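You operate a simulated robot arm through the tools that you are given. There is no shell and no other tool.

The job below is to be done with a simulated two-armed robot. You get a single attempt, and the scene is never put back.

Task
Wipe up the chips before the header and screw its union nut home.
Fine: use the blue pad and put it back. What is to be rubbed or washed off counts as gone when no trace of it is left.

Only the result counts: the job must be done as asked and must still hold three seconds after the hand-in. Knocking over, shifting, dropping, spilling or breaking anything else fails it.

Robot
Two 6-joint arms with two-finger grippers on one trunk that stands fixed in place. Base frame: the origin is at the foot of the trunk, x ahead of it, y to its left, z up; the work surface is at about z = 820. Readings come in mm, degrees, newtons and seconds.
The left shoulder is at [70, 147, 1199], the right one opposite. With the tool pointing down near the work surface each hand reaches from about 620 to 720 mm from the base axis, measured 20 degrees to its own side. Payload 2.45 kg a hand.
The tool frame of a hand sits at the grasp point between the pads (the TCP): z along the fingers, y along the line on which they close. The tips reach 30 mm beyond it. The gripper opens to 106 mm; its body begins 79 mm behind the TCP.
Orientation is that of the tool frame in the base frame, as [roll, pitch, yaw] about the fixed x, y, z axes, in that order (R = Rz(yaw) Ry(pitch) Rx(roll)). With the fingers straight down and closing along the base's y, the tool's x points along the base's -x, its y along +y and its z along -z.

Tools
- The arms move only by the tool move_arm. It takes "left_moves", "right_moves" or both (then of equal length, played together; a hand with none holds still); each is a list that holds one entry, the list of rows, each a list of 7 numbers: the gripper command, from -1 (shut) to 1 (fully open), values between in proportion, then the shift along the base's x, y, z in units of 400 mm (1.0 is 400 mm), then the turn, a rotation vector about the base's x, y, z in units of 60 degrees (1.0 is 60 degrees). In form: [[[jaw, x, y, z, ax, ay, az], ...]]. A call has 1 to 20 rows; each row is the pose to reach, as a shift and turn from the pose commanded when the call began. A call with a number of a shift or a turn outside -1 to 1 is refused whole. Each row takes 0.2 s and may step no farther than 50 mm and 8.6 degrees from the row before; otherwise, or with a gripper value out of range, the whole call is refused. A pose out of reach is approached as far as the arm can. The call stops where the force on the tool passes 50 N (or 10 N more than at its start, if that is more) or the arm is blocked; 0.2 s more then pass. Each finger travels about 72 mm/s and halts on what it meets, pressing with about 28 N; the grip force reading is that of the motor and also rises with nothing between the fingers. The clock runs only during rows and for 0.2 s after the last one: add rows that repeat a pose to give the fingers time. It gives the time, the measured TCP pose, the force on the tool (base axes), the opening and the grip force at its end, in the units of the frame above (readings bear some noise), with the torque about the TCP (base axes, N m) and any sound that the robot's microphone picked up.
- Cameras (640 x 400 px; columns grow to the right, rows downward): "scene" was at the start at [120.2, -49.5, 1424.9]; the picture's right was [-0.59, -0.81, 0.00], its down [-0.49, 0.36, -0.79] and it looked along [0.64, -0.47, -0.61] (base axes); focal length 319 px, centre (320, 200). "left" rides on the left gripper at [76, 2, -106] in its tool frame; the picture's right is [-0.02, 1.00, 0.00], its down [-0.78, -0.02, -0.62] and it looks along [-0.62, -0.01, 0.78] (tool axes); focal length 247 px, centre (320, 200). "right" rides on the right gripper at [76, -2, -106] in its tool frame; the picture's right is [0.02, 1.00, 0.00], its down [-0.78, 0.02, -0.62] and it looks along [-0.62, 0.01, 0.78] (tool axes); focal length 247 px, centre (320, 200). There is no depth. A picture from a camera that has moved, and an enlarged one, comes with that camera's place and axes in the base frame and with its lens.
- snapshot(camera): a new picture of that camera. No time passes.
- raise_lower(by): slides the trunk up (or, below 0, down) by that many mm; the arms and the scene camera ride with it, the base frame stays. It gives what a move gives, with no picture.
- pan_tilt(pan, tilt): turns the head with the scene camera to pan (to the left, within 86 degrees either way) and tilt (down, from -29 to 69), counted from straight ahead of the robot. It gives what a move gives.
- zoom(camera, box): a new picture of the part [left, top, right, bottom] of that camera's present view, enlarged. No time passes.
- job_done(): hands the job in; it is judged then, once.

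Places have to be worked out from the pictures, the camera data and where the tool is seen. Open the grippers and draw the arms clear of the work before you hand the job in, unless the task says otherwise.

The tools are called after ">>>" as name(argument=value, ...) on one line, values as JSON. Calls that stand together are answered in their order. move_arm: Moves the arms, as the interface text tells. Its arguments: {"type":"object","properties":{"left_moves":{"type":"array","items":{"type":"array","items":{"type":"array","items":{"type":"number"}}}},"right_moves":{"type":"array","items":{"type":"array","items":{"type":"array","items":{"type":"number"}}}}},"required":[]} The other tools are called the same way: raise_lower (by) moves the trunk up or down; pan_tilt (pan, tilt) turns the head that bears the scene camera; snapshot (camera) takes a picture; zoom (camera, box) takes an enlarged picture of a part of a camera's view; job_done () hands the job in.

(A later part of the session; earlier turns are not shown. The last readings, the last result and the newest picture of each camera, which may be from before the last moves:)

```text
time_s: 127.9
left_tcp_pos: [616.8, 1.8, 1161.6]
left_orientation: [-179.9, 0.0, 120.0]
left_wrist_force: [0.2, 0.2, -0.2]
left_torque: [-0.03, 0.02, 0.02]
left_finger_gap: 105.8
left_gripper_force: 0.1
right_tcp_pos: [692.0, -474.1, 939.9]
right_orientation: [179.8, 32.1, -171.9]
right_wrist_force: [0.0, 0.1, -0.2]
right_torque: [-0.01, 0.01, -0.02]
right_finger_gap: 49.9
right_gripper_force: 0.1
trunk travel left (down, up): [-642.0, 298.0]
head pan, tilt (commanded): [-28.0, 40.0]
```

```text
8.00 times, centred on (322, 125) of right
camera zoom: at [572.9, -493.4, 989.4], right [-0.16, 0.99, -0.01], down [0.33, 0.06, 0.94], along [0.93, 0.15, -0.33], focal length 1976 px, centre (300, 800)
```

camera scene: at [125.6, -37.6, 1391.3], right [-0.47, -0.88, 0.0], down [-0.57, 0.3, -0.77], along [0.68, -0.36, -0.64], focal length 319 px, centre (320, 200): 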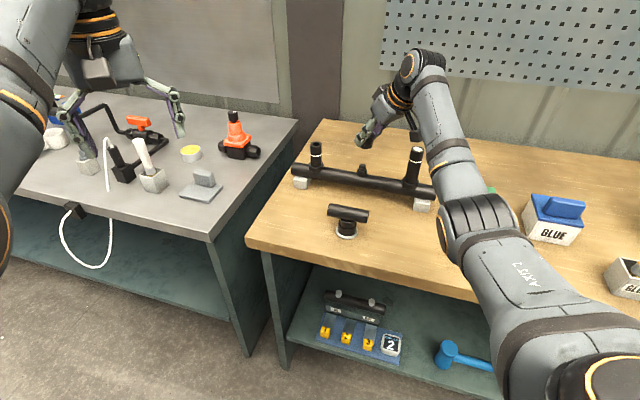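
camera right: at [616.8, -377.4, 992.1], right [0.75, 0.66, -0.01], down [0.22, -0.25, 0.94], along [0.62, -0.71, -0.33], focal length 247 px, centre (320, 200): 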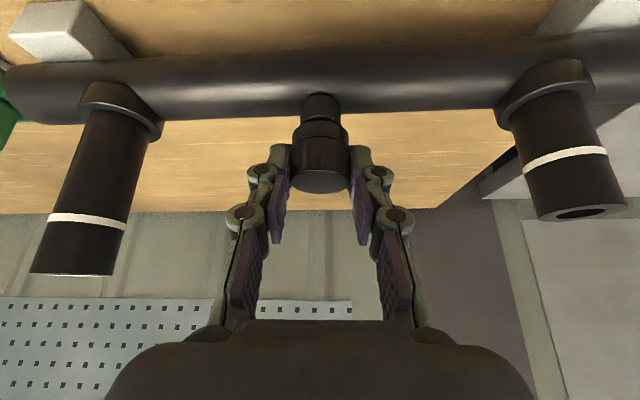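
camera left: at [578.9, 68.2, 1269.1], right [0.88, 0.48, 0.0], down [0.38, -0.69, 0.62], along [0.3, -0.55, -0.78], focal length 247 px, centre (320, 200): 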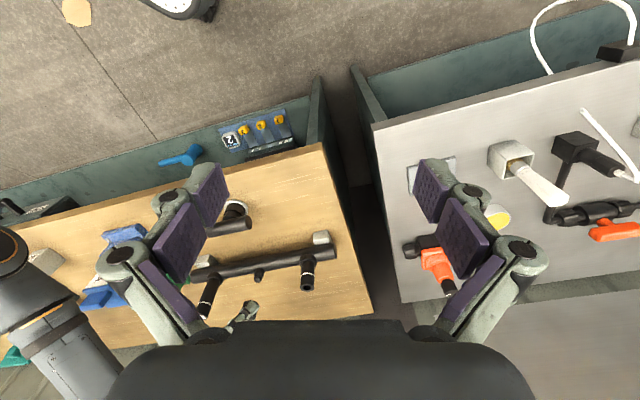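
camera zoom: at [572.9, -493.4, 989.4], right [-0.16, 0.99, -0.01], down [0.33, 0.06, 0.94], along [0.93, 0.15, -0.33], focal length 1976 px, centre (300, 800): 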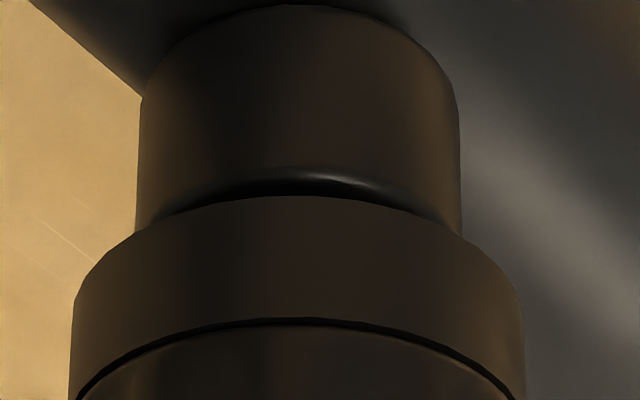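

Progress continues (about 3 mm left by my estimate). I'll do the next 60° turn and stop while still gripping, to read torque and force.

>>> move_arm(right_moves=[[[-1, 0, 0, 0, 0, 0, 0], [-1, 0, 0, 0, 0, 0, 0], [-1, 0, 0, 0, 0, 0, 0], [-1, -0.0002, 0.003, -0.0002, 0, 0, -0.1429], [-1, 0, 0.0061, -0.0004, 0, 0, -0.2857], [-1, 0.0008, 0.0091, -0.0006, 0, 0, -0.4286], [-1, 0.0019, 0.0119, -0.0008, 0, 0, -0.5714], [-1, 0.0035, 0.0146, -0.001, 0, 0, -0.7143], [-1, 0.0054, 0.017, -0.0012, 0, 0, -0.8571], [-1, 0.0077, 0.019, -0.0014, 0, 0, -1.0]]])

>>> zoom(camera="right", box=[250, 70, 390, 210])

>>> zoom(camera="left", box=[245, 265, 275, 290])

```text
time_s: 130.1
left_tcp_pos: [615.3, 0.6, 1161.2]
left_orientation: [-180.0, 0.1, 120.0]
left_wrist_force: [0.6, 0.5, 0.2]
left_torque: [0.01, -0.02, -0.03]
left_finger_gap: 106.0
left_gripper_force: 0.0
right_tcp_pos: [696.0, -467.1, 939.4]
right_orientation: [180.0, 32.0, 127.9]
right_wrist_force: [-1.0, -3.6, 0.4]
right_torque: [-0.15, 0.05, 0.41]
right_finger_gap: 32.1
right_gripper_force: 28.2
trunk travel left (down, up): [-642.0, 298.0]
head pan, tilt (commanded): [-28.0, 40.0]
```

```text
2.86 times, centred on (320, 140) of right
camera zoom: at [619.5, -372.6, 988.8], right [0.78, 0.63, -0.01], down [0.22, -0.25, 0.94], along [0.59, -0.73, -0.34], focal length 706 px, centre (320, 371)
```

zoom: 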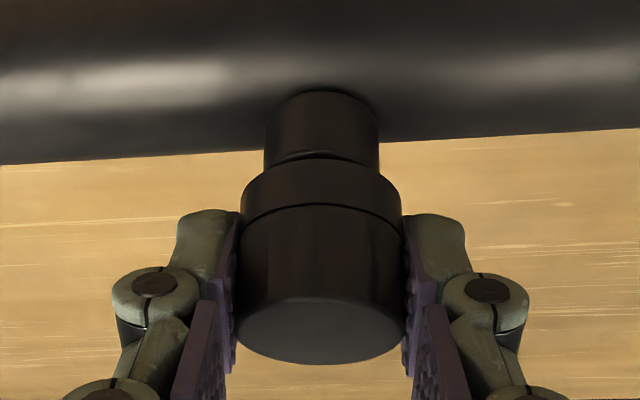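

```text
16.00 times, centred on (260, 278) of left
camera zoom: at [578.5, 67.5, 1269.2], right [0.88, 0.48, 0.0], down [0.38, -0.69, 0.62], along [0.3, -0.55, -0.78], focal length 3952 px, centre (1280, -1040)
```

zoom: 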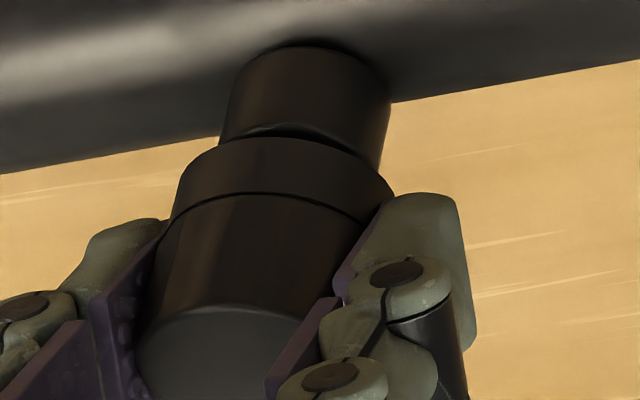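

Torque about z rose to +0.41 N·m – the nut is resisting, perhaps seating. I'll release, swing back and check its height once more.

>>> move_arm(right_moves=[[[-0.06, 0, 0, 0, 0, 0, 0], [-0.06, 0, 0, 0, 0, 0, 0], [-0.06, -0.0023, -0.002, 0, 0, 0, 0.1429], [-0.06, -0.0042, -0.0044, 0, 0, 0, 0.2857], [-0.06, -0.0058, -0.0071, 0, 0, 0, 0.4286], [-0.06, -0.0069, -0.0099, 0, 0, 0, 0.5714], [-0.06, -0.0077, -0.0129, 0, 0, 0, 0.7143], [-0.06, -0.0079, -0.016, 0, 0, 0, 0.8571], [-0.06, -0.0077, -0.019, 0, 0, 0, 1.0], [-0.06, -0.0077, -0.019, 0, 0, 0, 1.0]]])

>>> zoom(camera="scene", box=[356, 166, 370, 176])

>>> zoom(camera="right", box=[300, 100, 345, 150])

```text
time_s: 132.3
left_tcp_pos: [616.5, 1.1, 1161.4]
left_orientation: [-179.8, 0.0, 120.1]
left_wrist_force: [-0.3, 0.5, 0.1]
left_torque: [-0.02, -0.02, 0.0]
left_finger_gap: 106.0
left_gripper_force: 0.1
right_tcp_pos: [691.9, -473.8, 939.4]
right_orientation: [179.8, 32.0, -171.9]
right_wrist_force: [0.3, -0.2, -0.6]
right_torque: [0.03, 0.0, -0.02]
right_finger_gap: 49.8
right_gripper_force: 0.1
trunk travel left (down, up): [-642.0, 298.0]
head pan, tilt (commanded): [-28.0, 40.0]
```

```text
16.00 times, centred on (363, 171) of scene
camera zoom: at [125.5, -38.0, 1391.3], right [-0.47, -0.88, 0.0], down [-0.57, 0.3, -0.77], along [0.68, -0.36, -0.64], focal length 5108 px, centre (-368, 664)
```

zoom: 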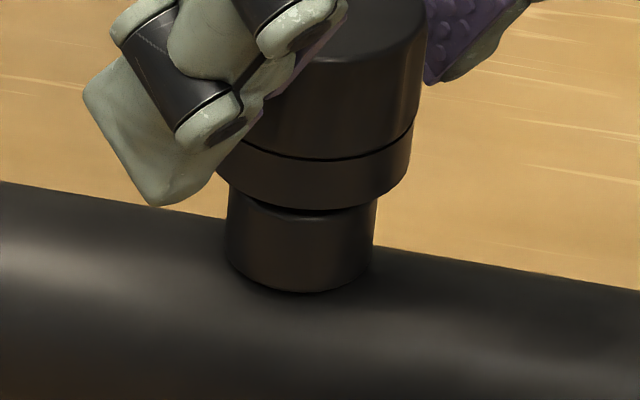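

```text
8.00 times, centred on (322, 125) of right
camera zoom: at [573.4, -493.0, 989.4], right [-0.16, 0.99, -0.01], down [0.33, 0.06, 0.94], along [0.93, 0.15, -0.33], focal length 1976 px, centre (300, 800)
```

zoom: 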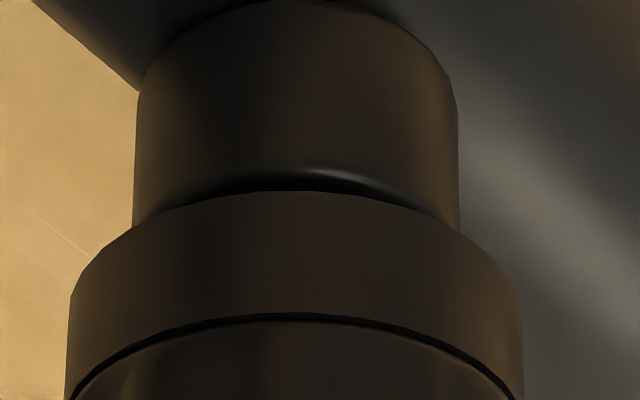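

The nut did not descend in the last turn, and torque appeared, but there still seems to be a ~3 mm gap above the boss. I'll lower the left hand so its camera views the joint more from the side.

>>> move_arm(left_moves=[[[1, 0, 0, -0.1, 0, 0, 0], [1, 0, 0, -0.2, 0, 0, 0], [1, 0, 0, -0.3, 0, 0, 0], [1, 0, 0, -0.4, 0, 0, 0], [1, 0, 0, -0.45, 0, 0, 0]]])

>>> snapshot(camera="left")

```text
time_s: 133.5
left_tcp_pos: [619.8, 1.3, 979.5]
left_orientation: [-179.9, 0.0, 120.0]
left_wrist_force: [-0.4, 1.1, -0.3]
left_torque: [-0.01, -0.02, 0.01]
left_finger_gap: 105.9
left_gripper_force: 0.1
left hand out of reach, approached as far as the arm can: row 1, 2, 3, 4, 5
right_tcp_pos: [693.7, -473.9, 939.4]
right_orientation: [179.7, 32.0, -172.1]
right_wrist_force: [-0.8, 0.4, -0.2]
right_torque: [0.02, 0.04, 0.01]
right_finger_gap: 49.6
right_gripper_force: 0.1
trunk travel left (down, up): [-642.0, 298.0]
head pan, tilt (commanded): [-28.0, 40.0]
```

```text
taken
camera left: at [583.1, 67.9, 1088.1], right [0.88, 0.48, 0.0], down [0.38, -0.69, 0.62], along [0.3, -0.55, -0.78], focal length 247 px, centre (320, 200)
```

left: 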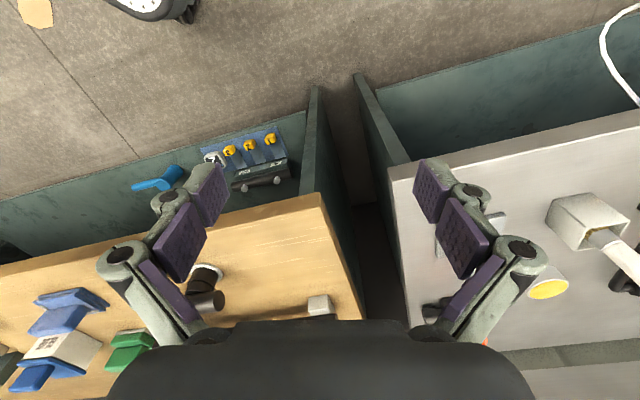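

The left gripper body hides the joint from there; I'll tilt the left hand 25° outward so its camera looks more horizontally.

>>> move_arm(left_moves=[[[1, 0, 0, 0.02, -0.12, -0.0695, 0], [1, 0, 0, 0.04, -0.24, -0.139, 0], [1, 0, 0, 0.06, -0.361, -0.208, 0], [1, 0, 0, 0.06, -0.361, -0.208, 0]]])

>>> snapshot(camera="left")

```text
time_s: 134.5
left_tcp_pos: [622.0, 1.4, 1002.8]
left_orientation: [-179.8, 25.0, 119.9]
left_wrist_force: [-0.4, -0.2, 0.8]
left_torque: [0.08, 0.0, 0.01]
left_finger_gap: 106.2
left_gripper_force: 0.1
right_tcp_pos: [693.6, -475.0, 940.6]
right_orientation: [179.8, 32.0, -172.0]
right_wrist_force: [-0.4, 0.1, 0.3]
right_torque: [-0.01, 0.04, 0.0]
right_finger_gap: 49.7
right_gripper_force: 0.0
trunk travel left (down, up): [-642.0, 298.0]
head pan, tilt (commanded): [-28.0, 40.0]
```

```text
taken
camera left: at [565.5, 101.0, 1069.2], right [0.88, 0.48, 0.01], down [0.21, -0.39, 0.89], along [0.43, -0.78, -0.45], focal length 247 px, centre (320, 200)
```

left: 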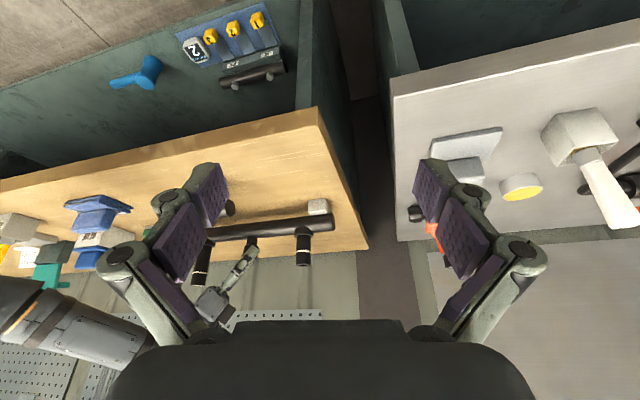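

>>> zoom(camera="left", box=[240, 228, 265, 250])

>>> zoom(camera="left", box=[225, 215, 275, 265])

```text
16.00 times, centred on (252, 239) of left
camera zoom: at [565.5, 101.0, 1069.2], right [0.88, 0.48, 0.01], down [0.21, -0.39, 0.89], along [0.43, -0.78, -0.45], focal length 3952 px, centre (1400, -424)
```

zoom: 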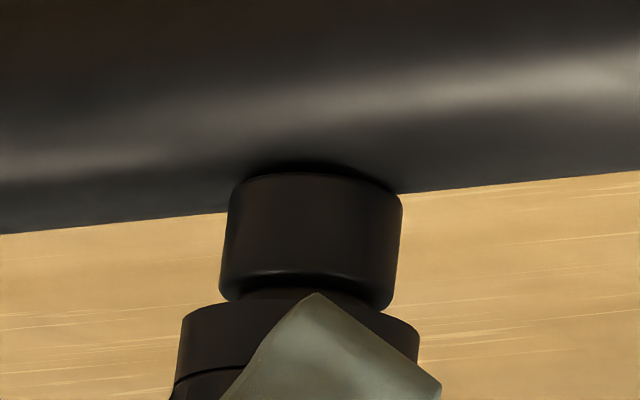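

```text
8.00 times, centred on (250, 240) of left
camera zoom: at [565.5, 101.0, 1069.2], right [0.88, 0.48, 0.01], down [0.21, -0.39, 0.89], along [0.43, -0.78, -0.45], focal length 1976 px, centre (880, -120)
```

zoom: 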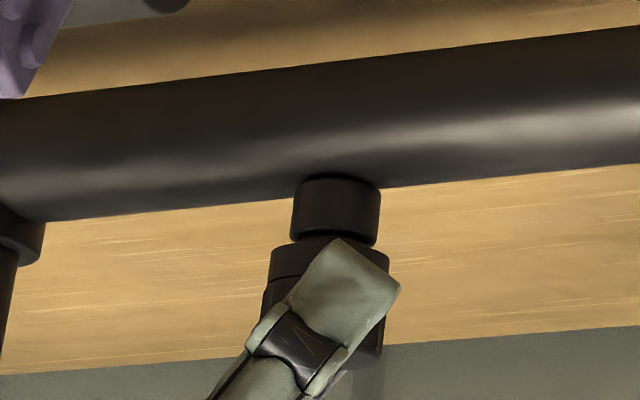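

From this side view the nut's rim is still about 3 mm above the boss, so I want to know whether it is bottomed or just slipping. I'll re-grip and turn only 12° and read the torque.

>>> move_arm(right_moves=[[[-1, 0, 0, 0, 0, 0, 0], [-1, 0, 0, 0, 0, 0, 0], [-1, 0, 0, 0, 0, 0, 0], [-1, -0.0001, 0.0021, -0.0001, 0, 0, -0.1], [-1, 0, 0.0043, -0.0002, 0, 0, -0.2]]])

>>> move_arm(right_moves=[[[-1, 0.0005, 0.0021, -0.0002, 0, 0, -0.1], [-1, 0.0011, 0.0042, -0.0004, 0, 0, -0.2]]])

```text
time_s: 135.7
left_tcp_pos: [622.1, 2.1, 1003.6]
left_orientation: [-179.7, 24.9, 120.0]
left_wrist_force: [0.1, -0.3, -1.1]
left_torque: [-0.01, 0.01, -0.02]
left_finger_gap: 106.0
left_gripper_force: 0.0
right_tcp_pos: [692.5, -473.1, 939.8]
right_orientation: [179.8, 32.0, 176.0]
right_wrist_force: [5.0, -4.1, 2.0]
right_torque: [-0.16, -0.22, 0.43]
right_finger_gap: 31.8
right_gripper_force: 27.8
trunk travel left (down, up): [-642.0, 298.0]
head pan, tilt (commanded): [-28.0, 40.0]
```

```text
time_s: 136.3
left_tcp_pos: [622.7, 1.3, 1003.7]
left_orientation: [-179.7, 25.0, 119.9]
left_wrist_force: [0.0, 0.4, -0.1]
left_torque: [-0.02, 0.03, 0.0]
left_finger_gap: 105.8
left_gripper_force: 0.0
right_tcp_pos: [692.5, -471.4, 939.2]
right_orientation: [179.7, 32.0, 164.0]
right_wrist_force: [2.7, -5.3, 2.3]
right_torque: [-0.17, -0.07, 0.53]
right_finger_gap: 32.2
right_gripper_force: 28.3
trunk travel left (down, up): [-642.0, 298.0]
head pan, tilt (commanded): [-28.0, 40.0]
```

Torque stays at ~0.45–0.5 N·m from the start, i.e. the nut resists firmly now. Let me check its height and the gap in this gripped state.

>>> zoom(camera="left", box=[240, 228, 265, 250])

>>> zoom(camera="scene", box=[356, 166, 370, 176])

>>> zoom(camera="right", box=[295, 90, 345, 150])

```text
16.00 times, centred on (252, 239) of left
camera zoom: at [566.1, 100.5, 1069.2], right [0.88, 0.48, 0.01], down [0.21, -0.4, 0.89], along [0.43, -0.78, -0.45], focal length 3952 px, centre (1400, -424)
```

zoom: 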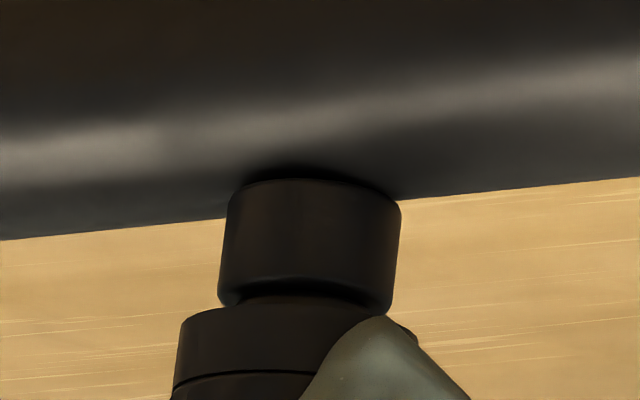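

```text
16.00 times, centred on (363, 171) of scene
camera zoom: at [126.1, -38.9, 1391.2], right [-0.47, -0.88, 0.0], down [-0.57, 0.3, -0.77], along [0.68, -0.36, -0.64], focal length 5108 px, centre (-368, 664)
```

zoom: 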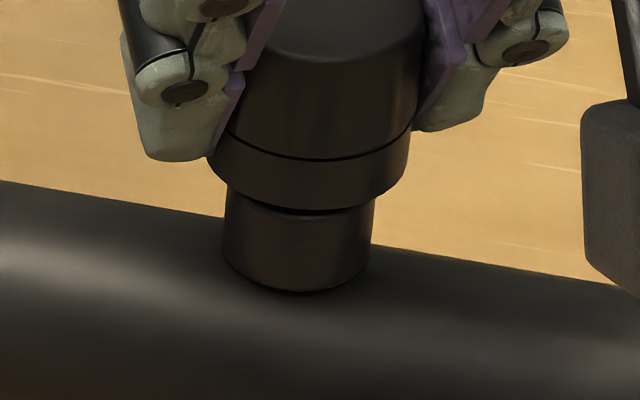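

```text
6.67 times, centred on (320, 120) of right
camera zoom: at [576.3, -439.7, 988.6], right [0.26, 0.97, -0.01], down [0.33, -0.08, 0.94], along [0.91, -0.25, -0.33], focal length 1646 px, centre (320, 733)
```

zoom: 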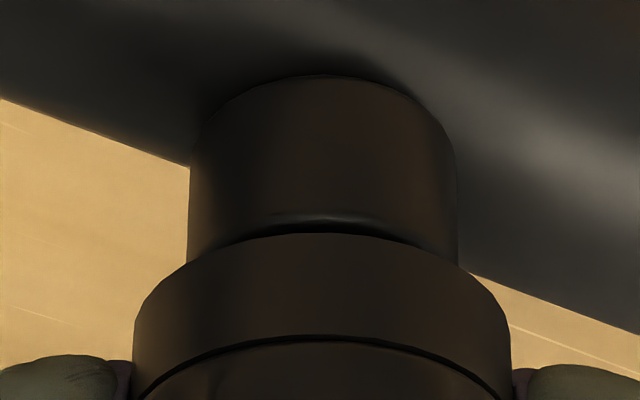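

The height is unchanged and the torque is that of fingers slipping on a stopped nut. To tell "home" from "jammed", I'll back off 12° counter-clockwise and see whether the torque vanishes.

>>> move_arm(right_moves=[[[-1, -0.0004, -0.0021, 0.0001, 0, 0, 0.1], [-1, -0.0007, -0.0042, 0.0002, 0, 0, 0.2]]])

>>> move_arm(right_moves=[[[-1, 0.0001, -0.0021, 0.0001, 0, 0, 0.1], [-1, 0.0002, -0.0043, 0.0002, 0, 0, 0.2]]])

```text
time_s: 136.9
left_tcp_pos: [621.7, 0.6, 1003.3]
left_orientation: [-179.8, 25.0, 120.1]
left_wrist_force: [-0.3, 0.4, -0.5]
left_torque: [0.07, 0.01, 0.02]
left_finger_gap: 106.2
left_gripper_force: 0.0
right_tcp_pos: [692.1, -473.3, 939.1]
right_orientation: [179.9, 32.0, 176.1]
right_wrist_force: [6.3, -7.1, 2.9]
right_torque: [-0.15, -0.18, -0.03]
right_finger_gap: 31.9
right_gripper_force: 27.6
trunk travel left (down, up): [-642.0, 298.0]
head pan, tilt (commanded): [-28.0, 40.0]
```

```text
time_s: 137.5
left_tcp_pos: [622.5, 1.5, 1004.3]
left_orientation: [-179.8, 25.0, 120.0]
left_wrist_force: [0.9, -0.3, 0.5]
left_torque: [-0.02, 0.02, 0.0]
left_finger_gap: 106.0
left_gripper_force: 0.1
right_tcp_pos: [692.5, -474.4, 940.6]
right_orientation: [179.7, 31.9, -171.9]
right_wrist_force: [3.6, -5.4, 3.9]
right_torque: [-0.15, -0.17, -0.07]
right_finger_gap: 32.1
right_gripper_force: 27.9
trunk travel left (down, up): [-642.0, 298.0]
head pan, tilt (commanded): [-28.0, 40.0]
```

Counter-clockwise it turns freely (−0.03…−0.07 N·m) while clockwise it meets a firm stop: that is a seated nut, not a jam. I've loosened it by 24°, so I'll re-tighten with a full 60° clockwise turn and hold against the stop.

>>> move_arm(right_moves=[[[-1, 0.003, -0.004, 0, 0, 0, 0], [-1, 0.0028, -0.001, 0, 0, 0, -0.1429], [-1, 0.0028, 0.0021, -0.0002, 0, 0, -0.2857], [-1, 0.0032, 0.0053, -0.0003, 0, 0, -0.4286], [-1, 0.0039, 0.0082, -0.0004, 0, 0, -0.5714], [-1, 0.005, 0.011, -0.0005, 0, 0, -0.7143], [-1, 0.0064, 0.0136, -0.0006, 0, 0, -0.8571], [-1, 0.008, 0.0158, -0.0007, 0, 0, -1.0], [-1, 0.008, 0.0158, -0.0007, 0, 0, -1.0]]])

>>> zoom(camera="left", box=[240, 228, 265, 250])

```text
time_s: 139.5
left_tcp_pos: [621.1, 0.8, 1003.0]
left_orientation: [-179.8, 25.0, 120.0]
left_wrist_force: [0.0, -0.2, -0.4]
left_torque: [-0.02, -0.02, 0.01]
left_finger_gap: 106.0
left_gripper_force: 0.0
right_tcp_pos: [695.6, -468.2, 938.3]
right_orientation: [179.8, 32.1, 128.0]
right_wrist_force: [0.1, 0.3, 2.0]
right_torque: [-0.06, 0.04, 0.37]
right_finger_gap: 31.6
right_gripper_force: 28.0
trunk travel left (down, up): [-642.0, 298.0]
head pan, tilt (commanded): [-28.0, 40.0]
```

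```text
16.00 times, centred on (252, 239) of left
camera zoom: at [565.2, 101.4, 1069.5], right [0.88, 0.48, 0.01], down [0.21, -0.39, 0.89], along [0.43, -0.78, -0.45], focal length 3952 px, centre (1400, -424)
```

zoom: 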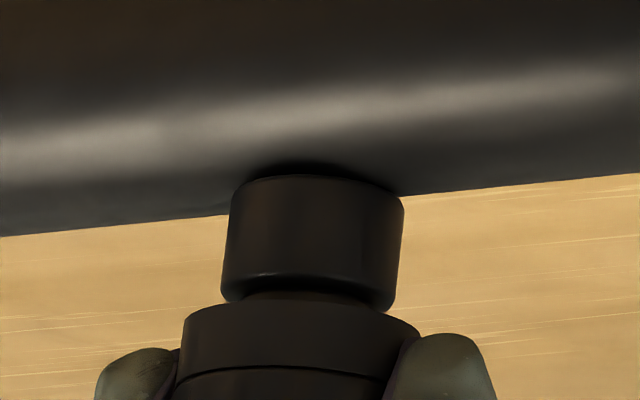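

The side view clearly shows a remaining ~3 mm gap with the nut stopped after only about half a turn of real engagement – that looks like a cross-threaded start (I had 25 N of side load then). I'll back it off counter-clockwise, and restart it properly with light pressure and clean alignment.

>>> move_arm(right_moves=[[[-1, -0.0024, -0.0022, 0.0002, 0, 0, 0.1429], [-1, -0.0044, -0.0047, 0.0004, 0, 0, 0.2857], [-1, -0.006, -0.0074, 0.0006, 0, 0, 0.4286], [-1, -0.0072, -0.0104, 0.0008, 0, 0, 0.5714], [-1, -0.008, -0.0135, 0.001, 0, 0, 0.7143], [-1, -0.0083, -0.0167, 0.0012, 0, 0, 0.8571], [-1, -0.0081, -0.0199, 0.0014, 0, 0, 1.0], [-1, -0.0081, -0.0199, 0.0014, 0, 0, 1.0]]])

>>> zoom(camera="left", box=[240, 228, 265, 250])

```text
time_s: 141.3
left_tcp_pos: [622.0, 2.5, 1004.4]
left_orientation: [-179.8, 25.1, 120.0]
left_wrist_force: [-0.2, 0.3, -0.2]
left_torque: [0.01, -0.05, -0.06]
left_finger_gap: 105.7
left_gripper_force: 0.0
right_tcp_pos: [692.6, -475.1, 940.0]
right_orientation: [179.8, 32.0, -171.9]
right_wrist_force: [-4.0, 3.0, 0.6]
right_torque: [0.06, 0.06, 0.0]
right_finger_gap: 32.0
right_gripper_force: 27.9
trunk travel left (down, up): [-642.0, 298.0]
head pan, tilt (commanded): [-28.0, 40.0]
```

```text
16.00 times, centred on (252, 239) of left
camera zoom: at [565.0, 101.6, 1069.6], right [0.88, 0.48, 0.01], down [0.21, -0.39, 0.89], along [0.43, -0.78, -0.45], focal length 3952 px, centre (1400, -424)
```

zoom: 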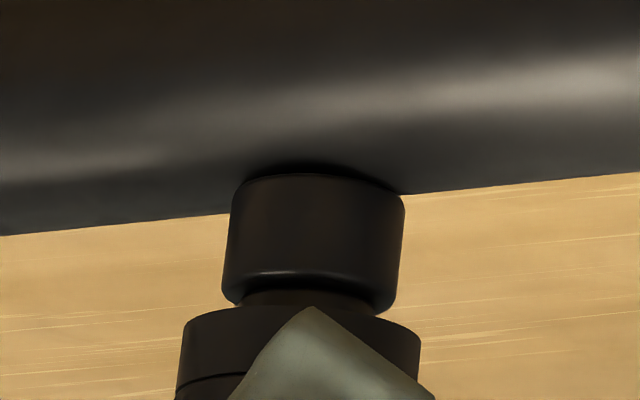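

It rose as it turned back with zero torque, so the thread coupling is real. I'll continue unscrewing with another release–return–grip–turn-back cycle.

>>> move_arm(right_moves=[[[-0.06, 0, 0, 0, 0, 0, 0], [-0.06, -0.0002, 0.0032, 0, 0, 0, -0.1429], [-0.06, 0.0001, 0.0064, 0, 0, 0, -0.2857], [-0.06, 0.0009, 0.0095, 0, 0, 0, -0.4286], [-0.06, 0.0021, 0.0125, 0, 0, 0, -0.5714], [-0.06, 0.0037, 0.0152, 0, 0, 0, -0.7143], [-0.06, 0.0057, 0.0177, 0, 0, 0, -0.8571], [-0.06, 0.0081, 0.0199, 0, 0, 0, -1.0], [-1, 0.0081, 0.0199, 0, 0, 0, -1.0], [-1, 0.0081, 0.0199, 0, 0, 0, -1.0], [-1, 0.0081, 0.0199, 0, 0, 0, -1.0], [-1, 0.0057, 0.0177, 0.0002, 0, 0, -0.8571], [-1, 0.0037, 0.0152, 0.0004, 0, 0, -0.7143], [-1, 0.0021, 0.0125, 0.0006, 0, 0, -0.5714], [-1, 0.0009, 0.0095, 0.0008, 0, 0, -0.4286], [-1, 0.0001, 0.0064, 0.001, 0, 0, -0.2857], [-1, -0.0002, 0.0032, 0.0012, 0, 0, -0.1429], [-1, 0, 0, 0.0014, 0, 0, 0], [-1, 0, 0, 0.0014, 0, 0, 0]]])

>>> zoom(camera="left", box=[240, 228, 265, 250])

```text
time_s: 145.3
left_tcp_pos: [621.9, 3.3, 1004.9]
left_orientation: [-179.7, 25.0, 120.0]
left_wrist_force: [-0.4, 0.5, -0.1]
left_torque: [0.0, -0.01, 0.03]
left_finger_gap: 106.0
left_gripper_force: 0.0
right_tcp_pos: [692.5, -475.1, 941.1]
right_orientation: [179.8, 32.0, -171.8]
right_wrist_force: [1.9, 7.4, 1.8]
right_torque: [0.18, -0.13, 0.08]
right_finger_gap: 32.4
right_gripper_force: 27.6
trunk travel left (down, up): [-642.0, 298.0]
head pan, tilt (commanded): [-28.0, 40.0]
```

```text
16.00 times, centred on (252, 239) of left
camera zoom: at [565.7, 102.6, 1069.1], right [0.88, 0.48, 0.01], down [0.21, -0.39, 0.89], along [0.43, -0.78, -0.45], focal length 3952 px, centre (1400, -424)
```

zoom: 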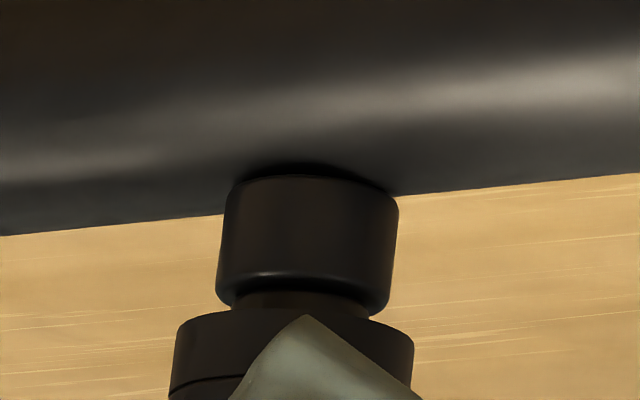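

Rising further, torque near zero. One more unscrewing cycle, shifting +1.2 mm in y to relieve the side force.

>>> move_arm(right_moves=[[[-0.06, 0.0005, 0.003, 0, 0, 0, 0], [-0.06, 0.0003, 0.0062, 0, 0, 0, -0.1429], [-0.06, 0.0006, 0.0094, 0, 0, 0, -0.2857], [-0.06, 0.0014, 0.0125, 0, 0, 0, -0.4286], [-0.06, 0.0026, 0.0155, 0, 0, 0, -0.5714], [-0.06, 0.0042, 0.0182, 0, 0, 0, -0.7143], [-0.06, 0.0062, 0.0207, 0, 0, 0, -0.8571], [-0.06, 0.0086, 0.0229, 0, 0, 0, -1.0], [-1, 0.0086, 0.0229, 0, 0, 0, -1.0], [-1, 0.0086, 0.0229, 0, 0, 0, -1.0], [-1, 0.0086, 0.0229, 0, 0, 0, -1.0], [-1, 0.0062, 0.0207, 0.0001, 0, 0, -0.8571], [-1, 0.0042, 0.0182, 0.0003, 0, 0, -0.7143], [-1, 0.0026, 0.0155, 0.0005, 0, 0, -0.5714], [-1, 0.0014, 0.0125, 0.0007, 0, 0, -0.4286], [-1, 0.0006, 0.0094, 0.0009, 0, 0, -0.2857], [-1, 0.0003, 0.0062, 0.0011, 0, 0, -0.1429], [-1, 0.0005, 0.003, 0.0013, 0, 0, 0], [-1, 0.0005, 0.003, 0.0013, 0, 0, 0]]])

>>> zoom(camera="left", box=[240, 228, 265, 250])

>>> zoom(camera="scene", box=[356, 166, 370, 176])

```text
time_s: 149.3
left_tcp_pos: [621.1, 3.1, 1004.6]
left_orientation: [-179.7, 25.0, 120.0]
left_wrist_force: [-0.1, 0.3, -0.1]
left_torque: [-0.01, -0.01, 0.01]
left_finger_gap: 106.0
left_gripper_force: 0.1
right_tcp_pos: [692.2, -474.6, 942.3]
right_orientation: [179.8, 31.9, -171.9]
right_wrist_force: [-6.1, -0.2, -1.4]
right_torque: [0.01, 0.21, 0.02]
right_finger_gap: 32.2
right_gripper_force: 28.2
trunk travel left (down, up): [-642.0, 298.0]
head pan, tilt (commanded): [-28.0, 40.0]
```

```text
16.00 times, centred on (252, 239) of left
camera zoom: at [564.8, 100.8, 1069.9], right [0.88, 0.48, 0.01], down [0.21, -0.4, 0.89], along [0.43, -0.78, -0.45], focal length 3952 px, centre (1400, -424)
```

zoom: 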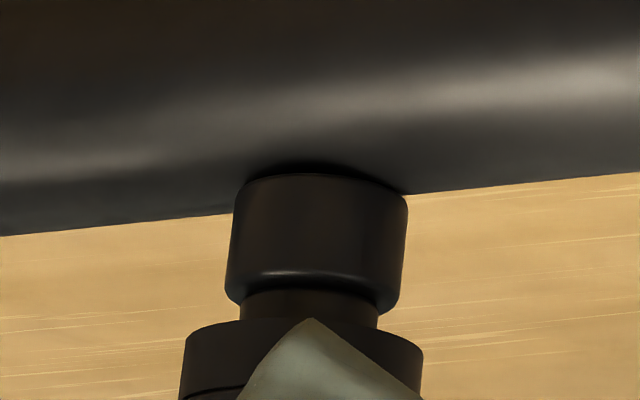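

```text
16.00 times, centred on (363, 171) of scene
camera zoom: at [124.4, -38.6, 1391.4], right [-0.47, -0.88, 0.0], down [-0.57, 0.3, -0.77], along [0.68, -0.36, -0.64], focal length 5108 px, centre (-368, 664)
```

zoom: 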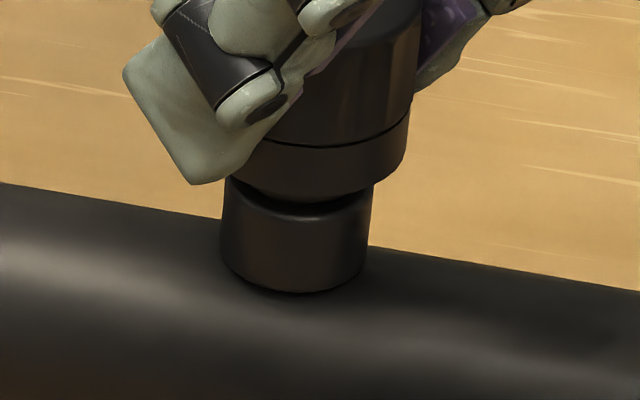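

Still engaged (slight downward pull). I'll continue counter-clockwise, now without raising the hand, to feel where the thread lets go.

>>> move_arm(right_moves=[[[-0.06, -0.003, 0, 0, 0, 0, 0], [-0.06, -0.0032, 0.0032, 0, 0, 0, -0.1429], [-0.06, -0.0029, 0.0064, 0, 0, 0, -0.2857], [-0.06, -0.0021, 0.0095, 0, 0, 0, -0.4286], [-0.06, -0.0009, 0.0125, 0, 0, 0, -0.5714], [-0.06, 0.0007, 0.0152, 0, 0, 0, -0.7143], [-0.06, 0.0027, 0.0177, 0, 0, 0, -0.8571], [-0.06, 0.0051, 0.0199, 0, 0, 0, -1.0], [-1, 0.0051, 0.0199, 0, 0, 0, -1.0], [-1, 0.0051, 0.0199, 0, 0, 0, -1.0], [-1, 0.0051, 0.0199, 0, 0, 0, -1.0], [-1, 0.0027, 0.0177, 0.0001, 0, 0, -0.8571], [-1, 0.0007, 0.0152, 0.0002, 0, 0, -0.7143], [-1, -0.0009, 0.0125, 0.0003, 0, 0, -0.5714], [-1, -0.0021, 0.0095, 0.0004, 0, 0, -0.4286], [-1, -0.0029, 0.0064, 0.0005, 0, 0, -0.2857], [-1, -0.0032, 0.0032, 0.0006, 0, 0, -0.1429], [-1, -0.003, 0, 0.0006, 0, 0, 0], [-1, -0.003, 0, 0.0006, 0, 0, 0]]])

>>> zoom(camera="left", box=[240, 228, 265, 250])

```text
time_s: 153.3
left_tcp_pos: [621.7, 1.4, 1003.5]
left_orientation: [-179.8, 25.0, 120.0]
left_wrist_force: [-0.2, -0.2, 0.1]
left_torque: [0.01, 0.03, 0.01]
left_finger_gap: 106.0
left_gripper_force: 0.0
right_tcp_pos: [691.2, -476.1, 940.4]
right_orientation: [179.8, 32.2, -171.9]
right_wrist_force: [-1.5, -1.7, 2.4]
right_torque: [-0.01, -0.03, 0.02]
right_finger_gap: 31.9
right_gripper_force: 27.9
trunk travel left (down, up): [-642.0, 298.0]
head pan, tilt (commanded): [-28.0, 40.0]
```

```text
16.00 times, centred on (252, 239) of left
camera zoom: at [565.1, 101.2, 1069.6], right [0.88, 0.48, 0.01], down [0.21, -0.39, 0.89], along [0.43, -0.78, -0.45], focal length 3952 px, centre (1400, -424)
```

zoom: 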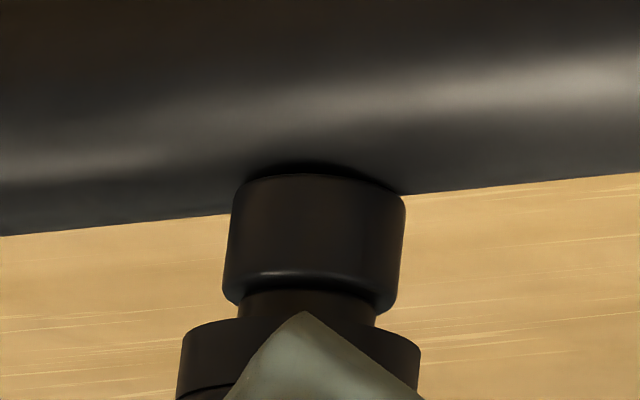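

The nut no longer rises – it is back at the thread start, with only light forces. Now I'll restart clockwise from here with side forces near zero, and read the result while still gripping.

>>> move_arm(right_moves=[[[-1, -0.0005, -0.0005, 0, 0, 0, 0], [-1, -0.0007, 0.0027, -0.0002, 0, 0, -0.1429], [-1, -0.0004, 0.0059, -0.0004, 0, 0, -0.2857], [-1, 0.0004, 0.009, -0.0006, 0, 0, -0.4286], [-1, 0.0016, 0.012, -0.0008, 0, 0, -0.5714], [-1, 0.0032, 0.0147, -0.001, 0, 0, -0.7143], [-1, 0.0052, 0.0172, -0.0012, 0, 0, -0.8571], [-1, 0.0076, 0.0194, -0.0014, 0, 0, -1.0], [-1, 0.0076, 0.0194, -0.0014, 0, 0, -1.0]]])

>>> zoom(camera="left", box=[240, 228, 265, 250])

```text
time_s: 155.3
left_tcp_pos: [621.8, 1.6, 1003.2]
left_orientation: [-179.8, 25.1, 120.0]
left_wrist_force: [0.0, 0.6, 0.7]
left_torque: [0.03, -0.03, 0.0]
left_finger_gap: 105.8
left_gripper_force: 0.1
right_tcp_pos: [694.7, -468.5, 940.3]
right_orientation: [179.9, 32.0, 128.0]
right_wrist_force: [0.2, 3.4, -0.1]
right_torque: [0.05, 0.01, -0.01]
right_finger_gap: 31.9
right_gripper_force: 27.8
trunk travel left (down, up): [-642.0, 298.0]
head pan, tilt (commanded): [-28.0, 40.0]
```

```text
16.00 times, centred on (252, 239) of left
camera zoom: at [565.5, 101.7, 1069.4], right [0.88, 0.48, 0.01], down [0.21, -0.39, 0.89], along [0.43, -0.78, -0.45], focal length 3952 px, centre (1400, -424)
```

zoom: 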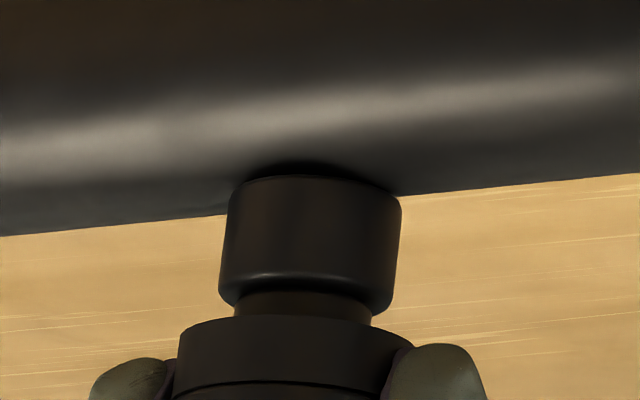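

Good: zero torque, Fz≈0 after feeding 0.56 mm, and the nut went down with it. I'll repeat: return, re-grip at ψ=+8°, turn clockwise, and read again.

>>> move_arm(right_moves=[[[-0.06, 0, 0.002, 0, 0, 0, 0], [-0.06, -0.0024, 0, 0, 0, 0, 0.1429], [-0.06, -0.0044, -0.0026, 0, 0, 0, 0.2857], [-0.06, -0.006, -0.0055, 0, 0, 0, 0.4286], [-0.06, -0.0072, -0.0086, 0, 0, 0, 0.5714], [-0.06, -0.008, -0.0119, 0, 0, 0, 0.7143], [-0.06, -0.0083, -0.0153, 0, 0, 0, 0.8571], [-0.06, -0.0081, -0.0187, 0, 0, 0, 1.0], [-1, -0.0081, -0.0187, 0, 0, 0, 1.0], [-1, -0.0081, -0.0187, 0, 0, 0, 1.0], [-1, -0.0081, -0.0187, 0, 0, 0, 1.0], [-1, -0.0083, -0.0153, -0.0002, 0, 0, 0.8571], [-1, -0.008, -0.0119, -0.0004, 0, 0, 0.7143], [-1, -0.0072, -0.0086, -0.0006, 0, 0, 0.5714], [-1, -0.006, -0.0055, -0.0008, 0, 0, 0.4286], [-1, -0.0044, -0.0026, -0.001, 0, 0, 0.2857], [-1, -0.0024, 0, -0.0012, 0, 0, 0.1429], [-1, 0, 0.002, -0.0014, 0, 0, 0], [-1, 0, 0.002, -0.0014, 0, 0, 0]]])

>>> zoom(camera="left", box=[240, 228, 265, 250])

```text
time_s: 159.3
left_tcp_pos: [623.2, 1.9, 1004.1]
left_orientation: [-179.8, 25.0, 120.0]
left_wrist_force: [0.4, -0.4, -0.9]
left_torque: [0.0, 0.01, 0.02]
left_finger_gap: 106.0
left_gripper_force: 0.0
right_tcp_pos: [694.4, -467.2, 939.7]
right_orientation: [179.8, 32.0, 127.9]
right_wrist_force: [2.6, -2.1, -0.1]
right_torque: [-0.07, -0.1, 0.04]
right_finger_gap: 32.3
right_gripper_force: 28.1
trunk travel left (down, up): [-642.0, 298.0]
head pan, tilt (commanded): [-28.0, 40.0]
```

```text
16.00 times, centred on (252, 239) of left
camera zoom: at [565.9, 100.7, 1069.3], right [0.88, 0.48, 0.01], down [0.21, -0.4, 0.89], along [0.43, -0.78, -0.45], focal length 3952 px, centre (1400, -424)
```

zoom: 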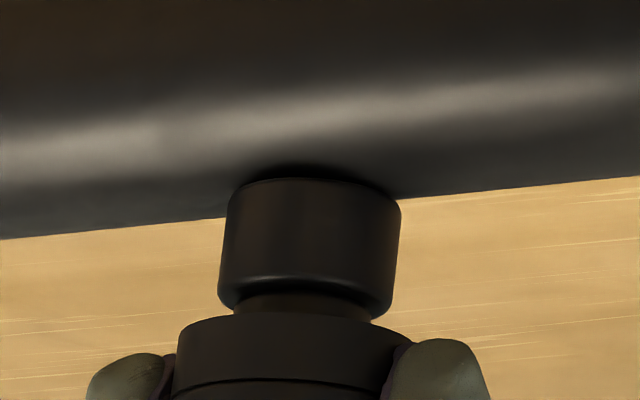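

Descending steadily with near-zero torque. Next cycle.

>>> move_arm(right_moves=[[[-0.06, 0.0005, 0, 0, 0, 0, 0], [-0.06, -0.002, -0.0022, 0, 0, 0, 0.1429], [-0.06, -0.004, -0.0047, 0, 0, 0, 0.2857], [-0.06, -0.0056, -0.0076, 0, 0, 0, 0.4286], [-0.06, -0.0068, -0.0107, 0, 0, 0, 0.5714], [-0.06, -0.0076, -0.0139, 0, 0, 0, 0.7143], [-0.06, -0.0079, -0.0172, 0, 0, 0, 0.8571], [-0.06, -0.0077, -0.0205, 0, 0, 0, 1.0], [-1, -0.0077, -0.0205, 0, 0, 0, 1.0], [-1, -0.0077, -0.0205, 0, 0, 0, 1.0], [-1, -0.0077, -0.0205, 0, 0, 0, 1.0], [-1, -0.0079, -0.0172, -0.0002, 0, 0, 0.8571], [-1, -0.0076, -0.0139, -0.0004, 0, 0, 0.7143], [-1, -0.0068, -0.0107, -0.0006, 0, 0, 0.5714], [-1, -0.0056, -0.0076, -0.0008, 0, 0, 0.4286], [-1, -0.004, -0.0047, -0.001, 0, 0, 0.2857], [-1, -0.002, -0.0022, -0.0012, 0, 0, 0.1429], [-1, 0.0005, 0, -0.0014, 0, 0, 0], [-1, 0.0005, 0, -0.0014, 0, 0, 0]]])

>>> zoom(camera="left", box=[240, 228, 265, 250])

```text
time_s: 163.3
left_tcp_pos: [622.2, 2.6, 1003.2]
left_orientation: [-179.9, 24.9, 120.0]
left_wrist_force: [-0.2, -0.7, -0.5]
left_torque: [0.05, 0.01, -0.02]
left_finger_gap: 105.8
left_gripper_force: 0.0
right_tcp_pos: [694.2, -466.8, 940.1]
right_orientation: [179.8, 32.1, 127.9]
right_wrist_force: [1.5, -3.1, 3.0]
right_torque: [-0.17, 0.02, -0.03]
right_finger_gap: 32.3
right_gripper_force: 28.4
trunk travel left (down, up): [-642.0, 298.0]
head pan, tilt (commanded): [-28.0, 40.0]
```

```text
16.00 times, centred on (252, 239) of left
camera zoom: at [565.4, 101.0, 1069.5], right [0.88, 0.48, 0.01], down [0.21, -0.39, 0.89], along [0.43, -0.78, -0.45], focal length 3952 px, centre (1400, -424)
```

zoom: 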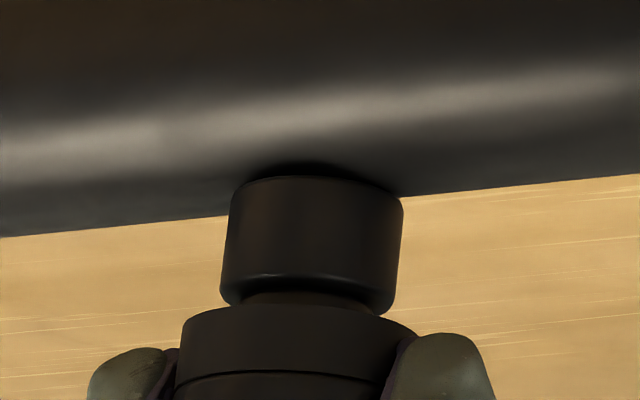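

Lower again, torque still ~0. The next turn will show whether it passes the height where it stopped before.

>>> move_arm(right_moves=[[[-0.06, 0.0003, -0.0008, 0, 0, 0, 0], [-0.06, -0.0022, -0.003, 0, 0, 0, 0.1429], [-0.06, -0.0042, -0.0055, 0, 0, 0, 0.2857], [-0.06, -0.0058, -0.0084, 0, 0, 0, 0.4286], [-0.06, -0.007, -0.0115, 0, 0, 0, 0.5714], [-0.06, -0.0078, -0.0147, 0, 0, 0, 0.7143], [-0.06, -0.0081, -0.018, 0, 0, 0, 0.8571], [-0.06, -0.0079, -0.0213, 0, 0, 0, 1.0], [-1, -0.0079, -0.0213, 0, 0, 0, 1.0], [-1, -0.0079, -0.0213, 0, 0, 0, 1.0], [-1, -0.0079, -0.0213, 0, 0, 0, 1.0], [-1, -0.0081, -0.018, -0.0002, 0, 0, 0.8571], [-1, -0.0078, -0.0147, -0.0004, 0, 0, 0.7143], [-1, -0.007, -0.0115, -0.0006, 0, 0, 0.5714], [-1, -0.0058, -0.0084, -0.0008, 0, 0, 0.4286], [-1, -0.0042, -0.0055, -0.001, 0, 0, 0.2857], [-1, -0.0022, -0.003, -0.0012, 0, 0, 0.1429], [-1, 0.0003, -0.0008, -0.0014, 0, 0, 0], [-1, 0.0003, -0.0008, -0.0014, 0, 0, 0]]])

>>> zoom(camera="left", box=[240, 228, 265, 250])

```text
time_s: 167.3
left_tcp_pos: [620.8, 2.8, 1003.8]
left_orientation: [-179.8, 25.0, 120.1]
left_wrist_force: [0.4, 0.8, -0.2]
left_torque: [0.01, 0.01, 0.03]
left_finger_gap: 106.1
left_gripper_force: 0.1
right_tcp_pos: [692.3, -466.0, 940.5]
right_orientation: [179.7, 32.0, 127.8]
right_wrist_force: [-3.0, 0.1, -0.7]
right_torque: [-0.06, 0.06, 0.06]
right_finger_gap: 32.0
right_gripper_force: 28.1
trunk travel left (down, up): [-642.0, 298.0]
head pan, tilt (commanded): [-28.0, 40.0]
```

```text
16.00 times, centred on (252, 239) of left
camera zoom: at [565.1, 101.2, 1069.7], right [0.88, 0.48, 0.01], down [0.21, -0.39, 0.89], along [0.43, -0.78, -0.45], focal length 3952 px, centre (1400, -424)
```

zoom: 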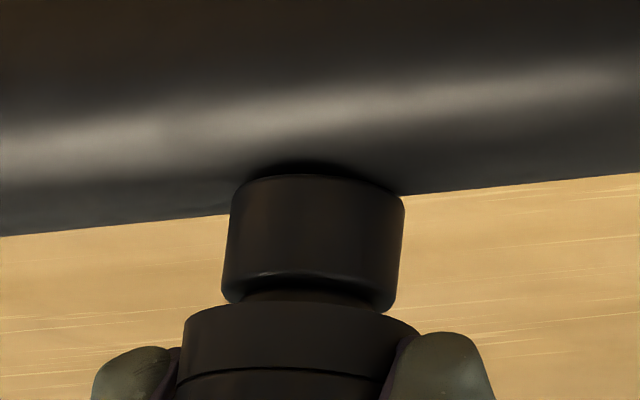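

Still turning freely. Another cycle.

>>> move_arm(right_moves=[[[-0.06, 0, 0, 0, 0, 0, 0], [-0.06, -0.0024, -0.0022, 0, 0, 0, 0.1429], [-0.06, -0.0044, -0.0047, 0, 0, 0, 0.2857], [-0.06, -0.006, -0.0074, 0, 0, 0, 0.4286], [-0.06, -0.0072, -0.0104, 0, 0, 0, 0.5714], [-0.06, -0.008, -0.0135, 0, 0, 0, 0.7143], [-0.06, -0.0083, -0.0167, 0, 0, 0, 0.8571], [-0.06, -0.0081, -0.0199, 0, 0, 0, 1.0], [-1, -0.0081, -0.0199, 0, 0, 0, 1.0], [-1, -0.0081, -0.0199, 0, 0, 0, 1.0], [-1, -0.0081, -0.0199, 0, 0, 0, 1.0], [-1, -0.0083, -0.0167, -0.0002, 0, 0, 0.8571], [-1, -0.008, -0.0135, -0.0004, 0, 0, 0.7143], [-1, -0.0072, -0.0104, -0.0006, 0, 0, 0.5714], [-1, -0.006, -0.0074, -0.0008, 0, 0, 0.4286], [-1, -0.0044, -0.0047, -0.001, 0, 0, 0.2857], [-1, -0.0024, -0.0022, -0.0012, 0, 0, 0.1429], [-1, 0, 0, -0.0014, 0, 0, 0], [-1, 0, 0, -0.0014, 0, 0, 0]]])

>>> zoom(camera="left", box=[240, 228, 265, 250])

```text
time_s: 171.3
left_tcp_pos: [621.6, 2.3, 1003.8]
left_orientation: [-179.9, 25.1, 120.1]
left_wrist_force: [0.7, -0.4, -0.3]
left_torque: [0.06, 0.02, -0.03]
left_finger_gap: 106.2
left_gripper_force: 0.1
right_tcp_pos: [695.4, -467.0, 938.5]
right_orientation: [179.8, 32.0, 127.8]
right_wrist_force: [-0.4, -3.2, 1.4]
right_torque: [-0.16, 0.01, 0.32]
right_finger_gap: 31.9
right_gripper_force: 28.1
trunk travel left (down, up): [-642.0, 298.0]
head pan, tilt (commanded): [-28.0, 40.0]
```

```text
16.00 times, centred on (252, 239) of left
camera zoom: at [565.5, 100.8, 1069.5], right [0.88, 0.48, 0.01], down [0.21, -0.4, 0.89], along [0.43, -0.78, -0.45], focal length 3952 px, centre (1400, -424)
```

zoom: 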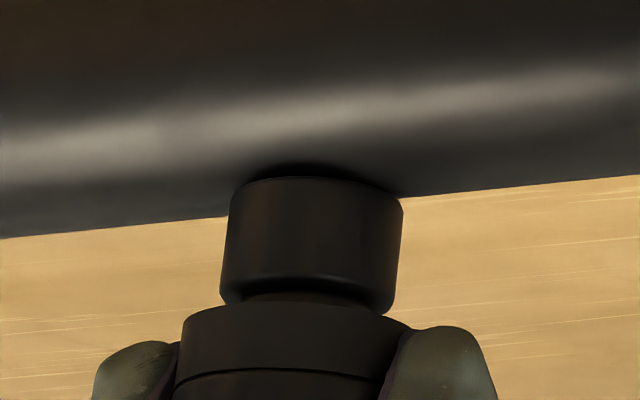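

The same firm stop (0.32 N·m) at the same height after a clean restart – so this is the seated position, not a cross-thread. I'll tighten a further 18° against the stop to confirm, still gripping.

>>> move_arm(right_moves=[[[-1, 0.0018, 0.0005, -0.0001, 0, 0, -0.1], [-1, 0.0037, 0.0019, -0.0002, 0, 0, -0.2], [-1, 0.0057, 0.0032, -0.0003, 0, 0, -0.3], [-1, 0.0057, 0.0032, -0.0003, 0, 0, -0.3]]])

>>> zoom(camera="left", box=[240, 228, 265, 250])

```text
time_s: 172.3
left_tcp_pos: [620.8, 0.6, 1004.4]
left_orientation: [-179.8, 24.9, 120.1]
left_wrist_force: [-0.3, 0.4, 0.1]
left_torque: [-0.01, 0.0, 0.03]
left_finger_gap: 106.2
left_gripper_force: 0.0
right_tcp_pos: [698.1, -466.6, 937.0]
right_orientation: [179.6, 32.0, 109.9]
right_wrist_force: [4.5, -9.0, 2.9]
right_torque: [-0.39, -0.16, 0.33]
right_finger_gap: 32.8
right_gripper_force: 27.6
trunk travel left (down, up): [-642.0, 298.0]
head pan, tilt (commanded): [-28.0, 40.0]
```

```text
16.00 times, centred on (252, 239) of left
camera zoom: at [566.2, 99.5, 1069.3], right [0.88, 0.48, 0.01], down [0.21, -0.4, 0.89], along [0.43, -0.78, -0.45], focal length 3952 px, centre (1400, -424)
```

zoom: 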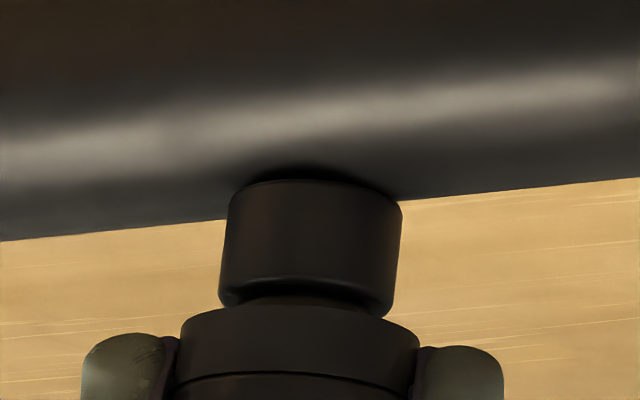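

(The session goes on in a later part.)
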